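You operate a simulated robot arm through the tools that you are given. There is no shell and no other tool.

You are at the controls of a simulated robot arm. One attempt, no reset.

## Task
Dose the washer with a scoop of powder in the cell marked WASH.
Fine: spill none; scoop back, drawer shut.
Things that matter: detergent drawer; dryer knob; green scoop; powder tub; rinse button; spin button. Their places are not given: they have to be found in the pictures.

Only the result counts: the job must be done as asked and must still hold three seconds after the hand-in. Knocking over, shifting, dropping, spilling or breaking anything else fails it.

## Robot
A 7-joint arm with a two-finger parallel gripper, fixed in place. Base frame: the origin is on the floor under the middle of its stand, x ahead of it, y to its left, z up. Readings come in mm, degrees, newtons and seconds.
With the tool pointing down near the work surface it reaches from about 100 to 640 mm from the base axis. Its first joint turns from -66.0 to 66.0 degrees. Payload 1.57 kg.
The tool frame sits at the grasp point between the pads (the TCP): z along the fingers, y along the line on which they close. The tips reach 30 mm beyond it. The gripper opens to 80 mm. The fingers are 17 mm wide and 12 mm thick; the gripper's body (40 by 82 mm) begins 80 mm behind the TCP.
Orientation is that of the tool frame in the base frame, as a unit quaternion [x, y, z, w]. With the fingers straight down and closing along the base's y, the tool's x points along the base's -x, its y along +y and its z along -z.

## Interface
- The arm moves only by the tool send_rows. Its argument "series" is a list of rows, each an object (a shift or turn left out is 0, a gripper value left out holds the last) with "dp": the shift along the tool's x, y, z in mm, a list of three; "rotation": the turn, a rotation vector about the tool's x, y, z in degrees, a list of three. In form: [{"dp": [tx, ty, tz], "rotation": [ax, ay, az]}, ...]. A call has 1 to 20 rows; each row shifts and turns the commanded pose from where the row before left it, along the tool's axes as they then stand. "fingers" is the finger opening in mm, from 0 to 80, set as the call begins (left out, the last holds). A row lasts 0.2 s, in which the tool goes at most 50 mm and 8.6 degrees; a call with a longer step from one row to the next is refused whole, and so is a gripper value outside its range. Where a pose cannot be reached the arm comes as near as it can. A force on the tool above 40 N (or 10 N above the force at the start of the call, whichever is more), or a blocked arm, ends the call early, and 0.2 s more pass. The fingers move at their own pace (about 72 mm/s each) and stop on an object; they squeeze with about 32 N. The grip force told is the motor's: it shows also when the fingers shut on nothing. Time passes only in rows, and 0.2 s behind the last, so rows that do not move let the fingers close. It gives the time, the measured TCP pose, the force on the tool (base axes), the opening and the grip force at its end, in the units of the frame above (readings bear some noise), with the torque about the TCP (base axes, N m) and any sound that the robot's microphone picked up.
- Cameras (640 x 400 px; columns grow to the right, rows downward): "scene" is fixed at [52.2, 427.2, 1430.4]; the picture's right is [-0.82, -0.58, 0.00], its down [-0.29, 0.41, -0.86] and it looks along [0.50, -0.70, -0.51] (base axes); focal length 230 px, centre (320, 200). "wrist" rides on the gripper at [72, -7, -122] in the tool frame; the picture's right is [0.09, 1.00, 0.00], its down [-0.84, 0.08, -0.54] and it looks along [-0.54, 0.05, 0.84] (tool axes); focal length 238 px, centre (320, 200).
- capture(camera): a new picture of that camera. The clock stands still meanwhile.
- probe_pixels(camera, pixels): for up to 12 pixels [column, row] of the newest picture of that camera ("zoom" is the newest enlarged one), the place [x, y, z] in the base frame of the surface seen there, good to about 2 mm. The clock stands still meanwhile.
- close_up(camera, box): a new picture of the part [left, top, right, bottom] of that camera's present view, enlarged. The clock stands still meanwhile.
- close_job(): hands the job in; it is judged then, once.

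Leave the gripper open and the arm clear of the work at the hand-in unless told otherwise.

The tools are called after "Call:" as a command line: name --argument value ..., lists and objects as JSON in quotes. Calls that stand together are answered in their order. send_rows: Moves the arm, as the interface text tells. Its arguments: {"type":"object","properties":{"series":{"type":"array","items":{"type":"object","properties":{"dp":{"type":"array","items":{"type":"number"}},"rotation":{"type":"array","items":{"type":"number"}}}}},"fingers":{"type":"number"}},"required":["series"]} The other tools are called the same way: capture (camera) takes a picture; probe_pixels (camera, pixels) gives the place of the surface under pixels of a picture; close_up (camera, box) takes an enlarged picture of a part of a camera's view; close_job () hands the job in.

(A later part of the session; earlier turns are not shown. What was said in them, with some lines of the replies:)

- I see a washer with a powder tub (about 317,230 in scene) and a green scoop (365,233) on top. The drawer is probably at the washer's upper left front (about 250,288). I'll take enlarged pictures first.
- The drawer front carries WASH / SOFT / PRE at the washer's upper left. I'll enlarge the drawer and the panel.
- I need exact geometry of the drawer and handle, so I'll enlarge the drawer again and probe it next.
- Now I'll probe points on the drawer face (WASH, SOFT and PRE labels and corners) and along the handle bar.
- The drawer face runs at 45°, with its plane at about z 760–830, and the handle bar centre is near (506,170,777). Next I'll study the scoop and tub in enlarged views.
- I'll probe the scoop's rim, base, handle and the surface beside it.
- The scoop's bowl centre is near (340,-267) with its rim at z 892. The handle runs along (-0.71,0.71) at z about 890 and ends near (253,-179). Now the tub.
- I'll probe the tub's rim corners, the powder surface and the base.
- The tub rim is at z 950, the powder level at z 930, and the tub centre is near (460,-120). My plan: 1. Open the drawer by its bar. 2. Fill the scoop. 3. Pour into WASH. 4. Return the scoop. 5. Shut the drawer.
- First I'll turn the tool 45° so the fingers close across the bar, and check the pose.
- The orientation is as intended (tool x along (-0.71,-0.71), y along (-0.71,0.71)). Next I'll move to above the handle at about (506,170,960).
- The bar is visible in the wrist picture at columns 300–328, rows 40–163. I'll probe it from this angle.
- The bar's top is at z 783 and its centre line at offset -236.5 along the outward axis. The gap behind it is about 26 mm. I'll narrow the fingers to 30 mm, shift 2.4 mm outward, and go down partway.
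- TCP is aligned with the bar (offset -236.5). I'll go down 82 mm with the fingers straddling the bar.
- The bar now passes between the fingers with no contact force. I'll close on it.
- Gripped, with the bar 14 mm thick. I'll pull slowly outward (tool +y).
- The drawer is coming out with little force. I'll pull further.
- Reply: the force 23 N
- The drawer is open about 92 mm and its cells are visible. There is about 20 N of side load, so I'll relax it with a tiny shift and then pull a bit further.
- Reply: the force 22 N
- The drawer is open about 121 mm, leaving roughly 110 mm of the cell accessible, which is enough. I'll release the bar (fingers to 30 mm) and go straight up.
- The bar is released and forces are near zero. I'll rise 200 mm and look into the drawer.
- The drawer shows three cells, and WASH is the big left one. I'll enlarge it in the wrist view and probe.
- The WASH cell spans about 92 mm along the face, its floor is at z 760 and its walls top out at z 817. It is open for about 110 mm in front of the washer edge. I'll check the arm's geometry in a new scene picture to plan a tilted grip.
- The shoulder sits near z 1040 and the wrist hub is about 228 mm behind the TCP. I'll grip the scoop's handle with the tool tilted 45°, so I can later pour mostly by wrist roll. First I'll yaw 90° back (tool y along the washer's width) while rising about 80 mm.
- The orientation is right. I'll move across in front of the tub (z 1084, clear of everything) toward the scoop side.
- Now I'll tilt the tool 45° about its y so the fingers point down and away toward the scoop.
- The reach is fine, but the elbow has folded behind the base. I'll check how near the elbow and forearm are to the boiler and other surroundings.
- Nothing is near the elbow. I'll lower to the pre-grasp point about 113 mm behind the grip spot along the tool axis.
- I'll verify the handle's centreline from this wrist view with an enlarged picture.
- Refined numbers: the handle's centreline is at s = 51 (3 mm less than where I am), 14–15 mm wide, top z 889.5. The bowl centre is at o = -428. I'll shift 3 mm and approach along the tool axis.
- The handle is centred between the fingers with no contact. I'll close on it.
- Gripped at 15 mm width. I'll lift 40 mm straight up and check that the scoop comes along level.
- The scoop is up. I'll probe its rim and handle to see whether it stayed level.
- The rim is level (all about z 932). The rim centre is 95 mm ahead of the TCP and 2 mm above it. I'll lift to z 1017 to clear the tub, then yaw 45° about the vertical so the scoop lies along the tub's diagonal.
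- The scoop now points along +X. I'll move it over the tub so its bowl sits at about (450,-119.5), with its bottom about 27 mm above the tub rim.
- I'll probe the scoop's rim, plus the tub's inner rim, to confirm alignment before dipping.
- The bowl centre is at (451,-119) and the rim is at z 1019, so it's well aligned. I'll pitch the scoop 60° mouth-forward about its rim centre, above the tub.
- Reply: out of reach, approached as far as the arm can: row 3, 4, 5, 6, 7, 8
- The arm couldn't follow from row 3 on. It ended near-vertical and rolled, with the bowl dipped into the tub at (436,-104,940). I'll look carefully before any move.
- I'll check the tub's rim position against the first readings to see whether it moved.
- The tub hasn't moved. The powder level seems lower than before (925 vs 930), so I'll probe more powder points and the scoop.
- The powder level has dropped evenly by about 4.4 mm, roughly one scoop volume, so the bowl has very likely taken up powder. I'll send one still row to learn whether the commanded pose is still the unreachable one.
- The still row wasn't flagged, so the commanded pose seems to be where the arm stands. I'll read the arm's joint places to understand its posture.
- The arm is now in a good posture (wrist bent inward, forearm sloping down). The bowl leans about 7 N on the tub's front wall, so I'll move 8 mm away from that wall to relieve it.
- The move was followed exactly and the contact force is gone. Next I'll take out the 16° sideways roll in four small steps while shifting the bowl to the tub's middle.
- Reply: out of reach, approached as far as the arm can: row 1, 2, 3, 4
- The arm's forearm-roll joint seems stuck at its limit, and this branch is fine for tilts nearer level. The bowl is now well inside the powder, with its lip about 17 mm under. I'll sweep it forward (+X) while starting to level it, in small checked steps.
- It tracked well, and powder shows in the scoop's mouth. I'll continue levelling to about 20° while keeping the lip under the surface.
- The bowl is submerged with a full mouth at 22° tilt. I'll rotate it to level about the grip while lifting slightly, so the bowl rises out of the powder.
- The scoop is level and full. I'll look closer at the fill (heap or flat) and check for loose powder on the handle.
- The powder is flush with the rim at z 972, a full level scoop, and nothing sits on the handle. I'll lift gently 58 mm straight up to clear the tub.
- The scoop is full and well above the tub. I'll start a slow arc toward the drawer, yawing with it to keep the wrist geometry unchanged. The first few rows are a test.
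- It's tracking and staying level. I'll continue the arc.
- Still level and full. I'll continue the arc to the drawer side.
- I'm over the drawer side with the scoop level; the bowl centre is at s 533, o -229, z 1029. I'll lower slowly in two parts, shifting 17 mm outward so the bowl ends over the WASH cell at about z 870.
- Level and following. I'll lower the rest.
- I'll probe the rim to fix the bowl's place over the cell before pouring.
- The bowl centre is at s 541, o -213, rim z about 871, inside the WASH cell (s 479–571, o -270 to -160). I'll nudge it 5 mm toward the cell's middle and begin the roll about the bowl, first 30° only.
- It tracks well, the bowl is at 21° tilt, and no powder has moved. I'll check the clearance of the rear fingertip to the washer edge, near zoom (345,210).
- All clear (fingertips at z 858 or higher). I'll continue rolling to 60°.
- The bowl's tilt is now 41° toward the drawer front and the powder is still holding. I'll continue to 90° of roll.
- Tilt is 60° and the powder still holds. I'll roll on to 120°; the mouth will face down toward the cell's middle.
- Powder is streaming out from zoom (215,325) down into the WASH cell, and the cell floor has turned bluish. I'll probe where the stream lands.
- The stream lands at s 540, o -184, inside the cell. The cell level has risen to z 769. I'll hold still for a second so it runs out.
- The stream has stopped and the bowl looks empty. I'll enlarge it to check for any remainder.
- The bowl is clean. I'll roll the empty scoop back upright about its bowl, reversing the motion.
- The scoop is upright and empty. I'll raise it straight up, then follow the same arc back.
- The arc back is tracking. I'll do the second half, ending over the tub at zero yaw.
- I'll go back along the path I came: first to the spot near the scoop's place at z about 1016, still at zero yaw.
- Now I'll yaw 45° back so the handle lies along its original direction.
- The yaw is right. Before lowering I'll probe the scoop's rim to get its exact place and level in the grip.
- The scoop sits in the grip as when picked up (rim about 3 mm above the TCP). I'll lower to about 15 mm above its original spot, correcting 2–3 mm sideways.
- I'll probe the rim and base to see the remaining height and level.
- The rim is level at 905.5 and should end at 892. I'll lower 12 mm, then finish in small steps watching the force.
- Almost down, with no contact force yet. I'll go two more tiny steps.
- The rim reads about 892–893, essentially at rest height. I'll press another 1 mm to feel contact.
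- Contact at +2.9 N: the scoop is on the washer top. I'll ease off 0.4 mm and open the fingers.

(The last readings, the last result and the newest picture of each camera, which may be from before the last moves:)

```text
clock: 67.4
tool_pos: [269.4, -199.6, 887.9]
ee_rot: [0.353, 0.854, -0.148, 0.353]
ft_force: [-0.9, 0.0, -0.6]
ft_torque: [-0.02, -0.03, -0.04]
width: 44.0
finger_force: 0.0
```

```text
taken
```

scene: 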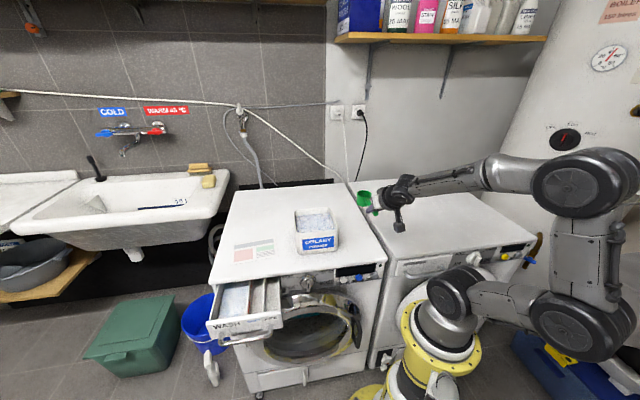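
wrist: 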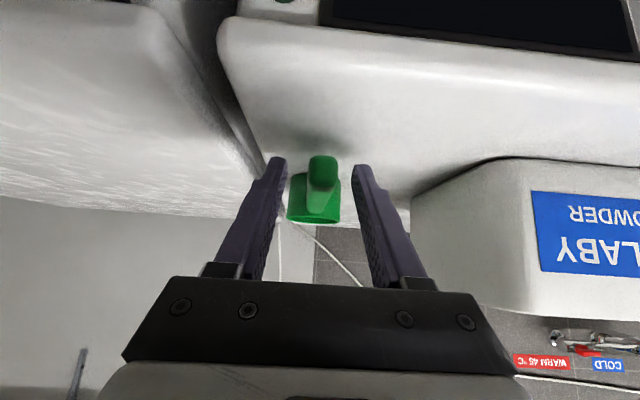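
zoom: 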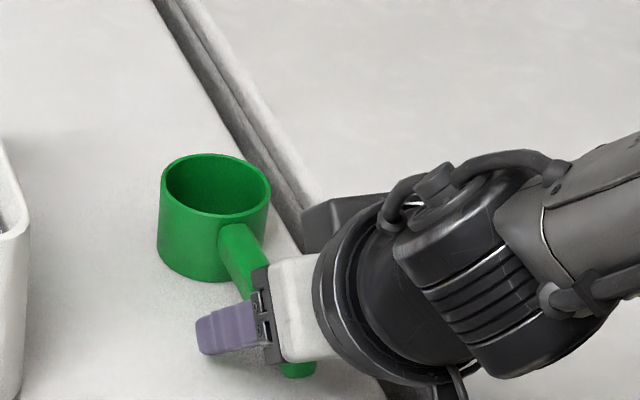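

The scoop stands on its own and the fingers are clear on both sides. I'll back off along the tool axis.

Call:
send_rows --series '[{"dp": [0, 0, -10]}, {"dp": [0, 0, -20]}, {"dp": [0, 0, -25]}, {"dp": [0, 0, -30]}, {"dp": [0, 0, -30]}]'

Call:
capture --camera "scene"

Call:
close_up --camera "scene" --box '[340, 205, 400, 265]'

```text
clock: 68.6
tool_pos: [212.5, -139.9, 969.6]
ee_rot: [0.352, 0.854, -0.147, 0.353]
ft_force: [0.9, 0.3, 0.4]
ft_torque: [0.01, -0.01, 0.0]
width: 44.0
finger_force: 0.1
```

```text
taken
```

scene: 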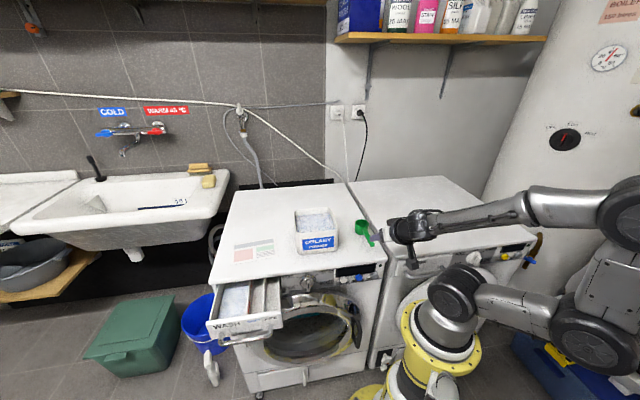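

```text
6.67 times, centred on (370, 235) of scene
```

zoom: 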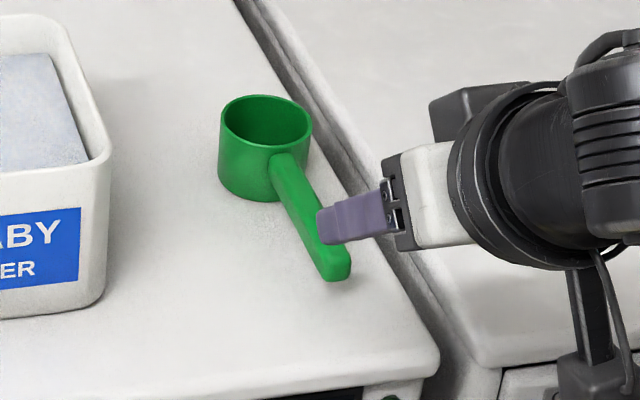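

The scoop is back at its place. I'll raise to z about 1083 and straighten the tool to vertical.

Call:
send_rows --series '[{"dp": [-16, 0, -16]}, {"dp": [-16, 0, -16]}, {"dp": [-16, 0, -16]}, {"dp": [-16, 0, -16]}, {"dp": [-16, 0, -16]}, {"rotation": [0, 7.5, 0]}, {"rotation": [0, 7.5, 0]}, {"rotation": [0, 7.5, 0]}, {"rotation": [0, 7.5, 0]}, {"rotation": [0, 7.5, 0]}, {"rotation": [0, 7.5, 0]}]'

```text
clock: 71.0
tool_pos: [212.8, -142.6, 1082.2]
ee_rot: [0.381, 0.924, -0.001, -0.001]
ft_force: [0.0, 0.7, 0.2]
ft_torque: [0.02, -0.01, 0.0]
width: 43.8
finger_force: 0.1
```

Vertical again. I'll close the fingers and move across to in front of the drawer bar (s 478, o -85) at height.

Call:
send_rows --series '[{"dp": [13.85, 35.7, 0]}, {"dp": [13.85, 35.7, 0]}, {"dp": [13.85, 35.7, 0]}, {"dp": [13.85, 35.7, 0]}, {"dp": [13.85, 35.7, 0]}, {"dp": [13.85, 35.7, 0]}, {"dp": [13.85, 35.7, 0]}, {"dp": [13.85, 35.7, 0]}, {"dp": [13.85, 35.7, 0]}, {"dp": [13.85, 35.7, 0]}, {"dp": [13.85, 35.7, 0]}, {"dp": [13.85, 35.7, 0]}]' --fingers 0

Call:
capture --camera "wrist"

Call:
close_up --camera "scene" --box '[180, 210, 310, 340]'

```text
clock: 73.6
tool_pos: [398.5, 277.5, 1082.0]
ee_rot: [0.383, 0.924, -0.001, 0.0]
ft_force: [-0.5, 0.3, -1.0]
ft_torque: [-0.01, -0.03, 0.0]
width: 0.0
finger_force: 21.1
```

```text
taken
```

wrist: 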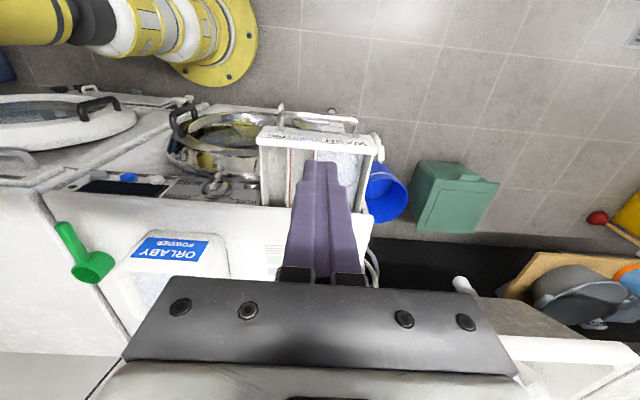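

```text
3.08 times, centred on (245, 275) of scene
```

zoom: 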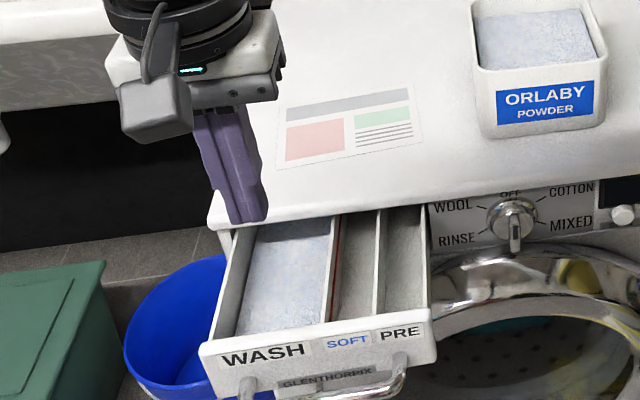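

The WASH cell holds the powder, and no spill is visible around. I'll probe the bar and drawer face to confirm where the drawer stands now.

Call:
probe_pixels --camera "wrist" --pixels '[[290, 114], [305, 116], [320, 117], [335, 119], [350, 121], [300, 118], [330, 121], [270, 135], [375, 143], [320, 138]]'

Call:
probe_pixels --camera "zoom" --pixels '[[205, 350], [435, 325], [245, 390], [400, 362], [290, 280], [260, 310], [300, 240], [350, 270], [400, 250], [230, 250]]'

```text
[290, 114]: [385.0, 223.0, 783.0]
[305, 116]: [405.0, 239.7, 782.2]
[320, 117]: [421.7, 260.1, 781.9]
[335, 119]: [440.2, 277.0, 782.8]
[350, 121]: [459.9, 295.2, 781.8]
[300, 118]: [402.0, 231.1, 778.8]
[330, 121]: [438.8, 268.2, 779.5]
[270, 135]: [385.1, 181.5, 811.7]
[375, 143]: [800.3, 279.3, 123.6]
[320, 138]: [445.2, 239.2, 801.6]
```

```text
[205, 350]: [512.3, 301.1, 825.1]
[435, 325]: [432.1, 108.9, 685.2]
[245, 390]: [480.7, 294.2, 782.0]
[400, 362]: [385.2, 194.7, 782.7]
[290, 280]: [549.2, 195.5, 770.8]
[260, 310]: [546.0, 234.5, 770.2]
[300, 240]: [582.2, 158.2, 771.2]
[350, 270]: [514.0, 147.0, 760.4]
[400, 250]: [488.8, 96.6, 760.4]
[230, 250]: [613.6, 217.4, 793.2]
```

The bar centre is at o -115 and the drawer is unchanged. I'll descend in front of the bar to TCP z 790 with 14 mm clearance.

Call:
send_rows --series '[{"dp": [0, 0, 30]}, {"dp": [0, 0, 40]}, {"dp": [0, 0, 40]}, {"dp": [0, 0, 40]}, {"dp": [0, 0, 40]}, {"dp": [0, 0, 40]}, {"dp": [0, 0, 35]}, {"dp": [0, 0, 27]}]'

Call:
close_up --camera "scene" --box '[180, 210, 310, 340]'

```text
clock: 75.4
tool_pos: [397.3, 279.0, 789.1]
ee_rot: [0.382, 0.924, -0.002, 0.001]
ft_force: [-0.4, 0.1, 0.5]
ft_torque: [0.05, 0.02, -0.02]
width: 0.3
finger_force: 21.1
```

```text
3.08 times, centred on (245, 275) of scene
```

zoom: 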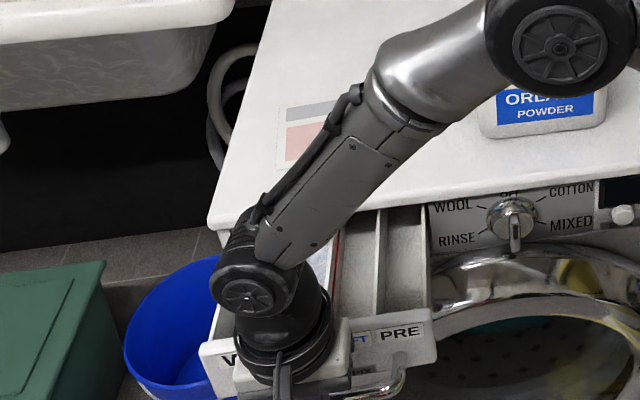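

In position in front of the bar. I'll push slowly toward the washer (tool -x).

Call:
send_rows --series '[{"dp": [-5, 0, 0]}, {"dp": [-5, 0, 0]}, {"dp": [-5, 0, 0]}, {"dp": [-5, 0, 0]}, {"dp": [-5, 0, 0]}, {"dp": [-6, 0, 0]}, {"dp": [-6, 0, 0]}, {"dp": [-6, 0, 0]}, {"dp": [-6, 0, 0]}]'

Call:
close_up --camera "scene" --box '[180, 210, 310, 340]'

```text
clock: 77.4
tool_pos: [431.8, 243.4, 788.3]
ee_rot: [0.382, 0.924, 0.0, 0.0]
ft_force: [-1.0, 0.3, 0.7]
ft_torque: [0.06, 0.02, -0.02]
width: 0.0
finger_force: 21.1
```

```text
3.08 times, centred on (245, 275) of scene
```

zoom: 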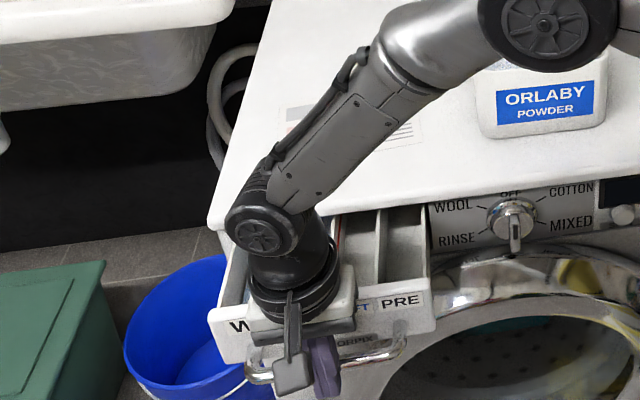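

The drawer is sliding in with almost no force. I'll continue.

Call:
send_rows --series '[{"dp": [-7, 0, 0]}, {"dp": [-7, 0, 0]}, {"dp": [-7, 0, 0]}, {"dp": [-7, 0, 0]}, {"dp": [-7, 0, 0]}, {"dp": [-7, 0, 0]}, {"dp": [-7, 0, 0]}, {"dp": [-7, 0, 0]}, {"dp": [-7, 0, 0]}, {"dp": [-7, 0, 0]}]'

Call:
close_up --camera "scene" --box '[180, 210, 310, 340]'

```text
clock: 79.6
tool_pos: [481.7, 193.6, 788.3]
ee_rot: [0.382, 0.924, -0.001, 0.0]
ft_force: [-0.2, 0.3, 0.0]
ft_torque: [-0.01, -0.01, -0.01]
width: 0.0
finger_force: 21.7
```

```text
3.08 times, centred on (245, 275) of scene
```

zoom: 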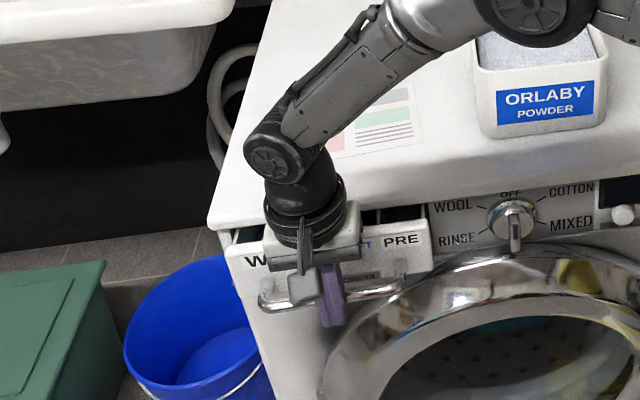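

About 17 mm remain. I'll push on in small steps, watching for the stop.

Call:
send_rows --series '[{"dp": [-3, 0, 0]}, {"dp": [-3, 0, 0]}, {"dp": [-3, 0, 0]}, {"dp": [-3, 0, 0]}, {"dp": [-2, 0, 0]}]'

```text
clock: 80.8
tool_pos: [492.7, 183.8, 788.6]
ee_rot: [0.382, 0.924, -0.001, 0.0]
ft_force: [-0.2, 0.2, 0.1]
ft_torque: [0.0, -0.03, -0.01]
width: 0.0
finger_force: 21.5
```

Call:
send_rows --series '[{"dp": [-1, 0, 0]}, {"dp": [-1, 0, 0]}, {"dp": [-1, 0, 0]}]'

Call:
close_up --camera "scene" --box '[205, 255, 295, 321]'

```text
clock: 81.6
tool_pos: [493.6, 180.2, 788.2]
ee_rot: [0.383, 0.924, -0.001, 0.001]
ft_force: [-0.2, 0.8, -0.4]
ft_torque: [-0.01, 0.0, 0.01]
width: 0.2
finger_force: 20.8
```

```text
6.06 times, centred on (250, 288) of scene
```

zoom: 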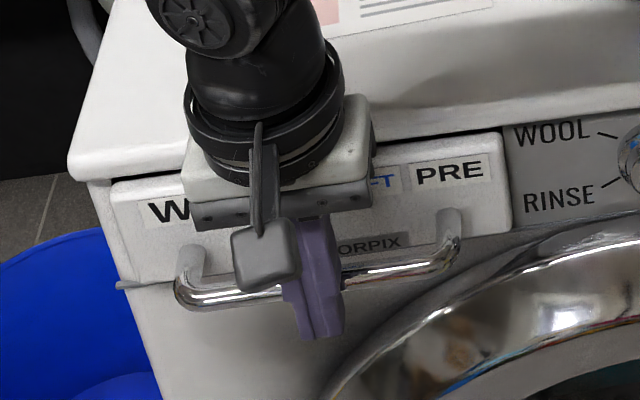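

I'll probe the drawer face and bar to compare with the closed readings (face o about -269.5, bar front about -231).

Call:
probe_pixels --camera "zoom" --pixels '[[120, 200], [500, 150], [495, 210], [130, 260], [190, 295], [260, 285], [370, 275], [440, 260], [500, 140], [125, 190], [560, 200], [400, 175]]'

```text
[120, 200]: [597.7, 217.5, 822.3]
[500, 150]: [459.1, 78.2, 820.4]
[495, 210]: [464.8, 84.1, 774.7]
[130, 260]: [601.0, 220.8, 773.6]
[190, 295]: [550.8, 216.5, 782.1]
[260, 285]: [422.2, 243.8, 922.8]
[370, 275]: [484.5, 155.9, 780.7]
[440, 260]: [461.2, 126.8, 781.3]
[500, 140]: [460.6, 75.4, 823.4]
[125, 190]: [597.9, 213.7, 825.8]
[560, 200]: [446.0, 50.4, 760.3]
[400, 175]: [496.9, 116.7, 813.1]
```

The face is at o -269, about 0.5 mm from fully closed. I'll push another 2 mm in half-millimetre steps to feel the stop.

Call:
send_rows --series '[{"dp": [-0.5, 0, 0]}, {"dp": [-0.5, 0, 0]}, {"dp": [-0.5, 0, 0]}, {"dp": [0, 0, 0]}]'

```text
clock: 82.6
tool_pos: [494.8, 180.5, 788.5]
ee_rot: [0.383, 0.924, -0.001, 0.0]
ft_force: [-0.3, 1.1, -0.9]
ft_torque: [0.01, -0.02, -0.02]
width: 0.0
finger_force: 21.0
```

Call:
send_rows --series '[{"dp": [-0.5, 0, 0]}, {"dp": [-0.5, 0, 0]}, {"dp": [-0.5, 0, 0]}, {"dp": [0, 0, 0]}]'

```text
clock: 83.6
tool_pos: [495.2, 180.8, 788.5]
ee_rot: [0.383, 0.924, -0.001, 0.0]
ft_force: [-2.3, 2.8, 1.6]
ft_torque: [0.07, 0.04, 0.01]
width: 0.0
finger_force: 20.9
```

Force is rising (about 3.6 N outward), so the drawer is at its stop. I'll give one last small press to seat it.

Call:
send_rows --series '[{"dp": [-0.6, 0, 0]}, {"dp": [-0.6, 0, 0]}, {"dp": [0, 0, 0]}]'

Call:
close_up --camera "scene" --box '[205, 255, 295, 321]'

```text
clock: 84.4
tool_pos: [496.0, 179.2, 788.6]
ee_rot: [0.381, 0.924, -0.002, -0.001]
ft_force: [-12.3, 10.8, 5.2]
ft_torque: [0.09, 0.12, -0.02]
width: 0.0
finger_force: 20.9
```

```text
6.06 times, centred on (250, 288) of scene
```

zoom: 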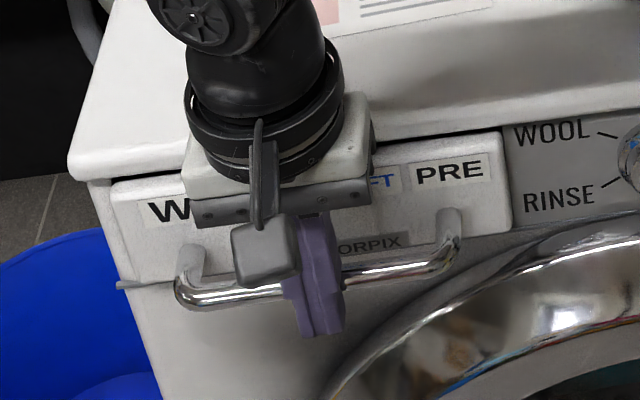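

16 N against the stop: the drawer is fully shut. I'll back off outward, then rise well clear.

Call:
send_rows --series '[{"dp": [2, 0, 0]}, {"dp": [6, 0, 0]}, {"dp": [15, 0, 0]}, {"dp": [20, 0, 0]}, {"dp": [20, 0, 0]}, {"dp": [0, 0, -25]}, {"dp": [0, 0, -40]}, {"dp": [0, 0, -40]}, {"dp": [0, 0, -40]}, {"dp": [0, 0, -40]}, {"dp": [0, 0, -40]}, {"dp": [0, 0, -40]}, {"dp": [0, 0, -40]}]'

Call:
capture --camera "scene"

```text
clock: 87.2
tool_pos: [450.1, 224.1, 1094.4]
ee_rot: [0.381, 0.925, -0.002, -0.001]
ft_force: [0.6, 0.0, 0.2]
ft_torque: [0.04, 0.01, 0.02]
width: 0.0
finger_force: 21.2
```

```text
taken
```

scene: 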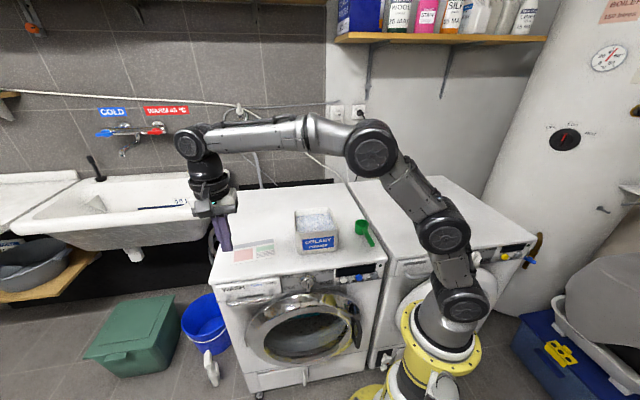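

The drawer is shut and the scoop and tub are in place. I'll open the gripper, retreat to a high neutral position and make final checks.

Call:
send_rows --series '[{"dp": [0, 0, -18.4]}, {"dp": [-9.3, -28.4, -18.4]}, {"dp": [-9.3, -28.4, -18.4]}, {"dp": [-9.3, -28.4, -18.4]}, {"dp": [-9.3, -28.4, -18.4]}, {"dp": [-9.3, -28.4, -18.4]}, {"dp": [-9.3, -28.4, -18.4]}, {"dp": [-9.3, -28.4, -18.4]}, {"dp": [-9.3, -28.4, -18.4]}, {"dp": [-9.3, -28.4, -18.4]}, {"dp": [-9.3, -28.4, 0]}]' --fingers 80

Call:
close_up --camera "scene" --box '[200, 180, 400, 310]'

Call:
capture --camera "wrist"

```text
clock: 89.6
tool_pos: [319.0, -43.7, 1279.6]
ee_rot: [0.382, 0.924, -0.001, 0.0]
ft_force: [-0.5, -0.2, 0.3]
ft_torque: [-0.01, -0.02, -0.03]
width: 80.1
finger_force: 0.0
```

```text
3.08 times, centred on (300, 245) of scene
```

zoom: 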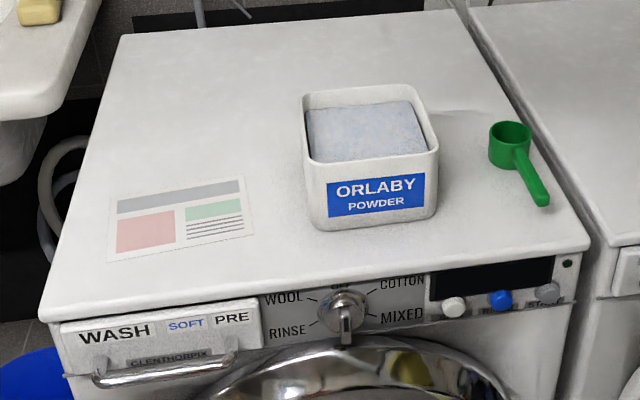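

```text
taken
```

wrist: 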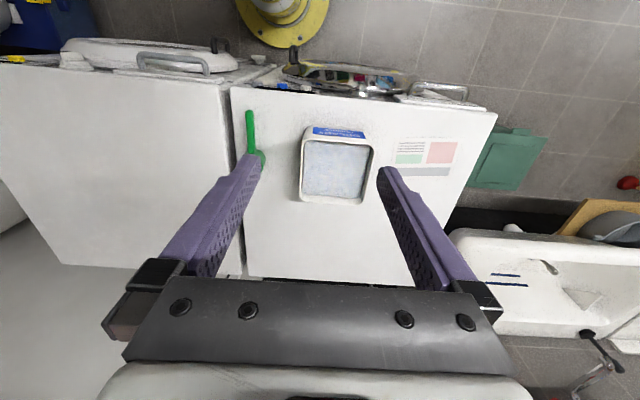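

Everything looks as required. I'll take one last precise check of the drawer face, scoop rim and tub.

Call:
close_up --camera "scene" --box '[205, 265, 295, 321]'

Call:
probe_pixels --camera "zoom" --pixels '[[85, 158], [525, 95], [110, 250], [535, 195], [185, 275], [330, 256], [450, 236], [300, 210]]'

Call:
close_up --camera "scene" --box '[345, 210, 393, 260]'

Call:
probe_pixels --camera "zoom" --pixels '[[212, 95], [265, 78], [317, 105], [290, 138], [230, 128], [300, 190], [320, 230], [345, 272], [265, 202], [50, 140]]'

```text
7.11 times, centred on (250, 293) of scene
```

zoom: 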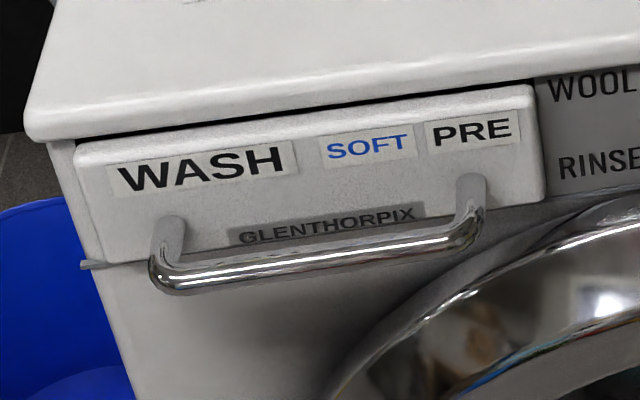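

```text
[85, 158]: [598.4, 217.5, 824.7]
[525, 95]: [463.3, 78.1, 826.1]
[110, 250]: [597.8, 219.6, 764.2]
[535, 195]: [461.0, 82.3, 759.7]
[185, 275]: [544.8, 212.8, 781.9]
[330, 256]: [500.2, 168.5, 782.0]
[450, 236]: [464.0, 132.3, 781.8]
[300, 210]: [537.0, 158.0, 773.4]
```

```text
8.00 times, centred on (369, 235) of scene
```

zoom: 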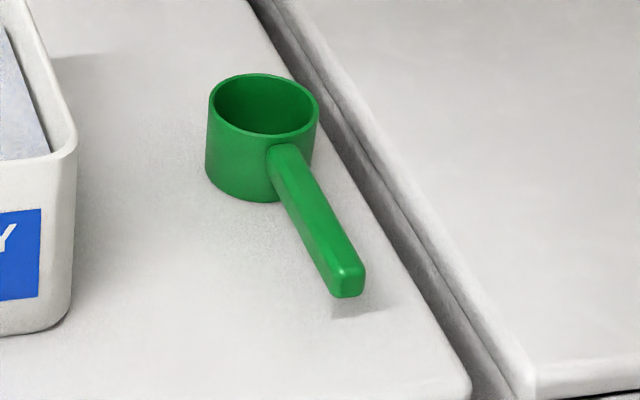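

```text
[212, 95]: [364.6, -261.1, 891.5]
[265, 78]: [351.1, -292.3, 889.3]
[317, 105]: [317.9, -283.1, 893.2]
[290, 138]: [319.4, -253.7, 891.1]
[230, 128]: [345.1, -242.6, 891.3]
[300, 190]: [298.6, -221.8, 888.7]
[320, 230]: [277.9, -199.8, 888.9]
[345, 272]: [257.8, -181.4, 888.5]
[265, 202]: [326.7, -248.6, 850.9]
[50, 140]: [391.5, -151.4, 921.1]
```

The readings match the starting ones within the noise. The drawer is closed, the scoop is back within about 1–2 mm, and the tub is unmoved. I saw no spilled powder, and the gripper is open and clear. I'm handing the job in.

Call:
close_job

```text
The job is handed in.
```

I put one full, level scoop of powder into the WASH cell and handed the job in; no verdict has come back yet.

- **Dose:** the powder was flush with the scoop's rim before pouring. The stream landed inside the WASH cell, and the SOFT and PRE cells read empty afterwards.
- **Spills:** I saw none in the pictures I took after pouring.
- **Scoop:** it is back in its original place to within about 2 mm, upright and empty.
- **Drawer:** it is shut against its stop, and the face reads the same as at the start.
- **Everything else:** the tub stayed where it was, and I didn't touch the knob or buttons.

One thing went off plan. While I was tilting the scoop over the tub, the arm ran out of reach and the bowl dipped into the powder early. It leaned on the tub's front wall with about 7 N for a moment. I checked the tub's rim then, and it hadn't moved beyond the 2 mm measuring error.

At hand-in the gripper was open and the arm was well clear of the washer.
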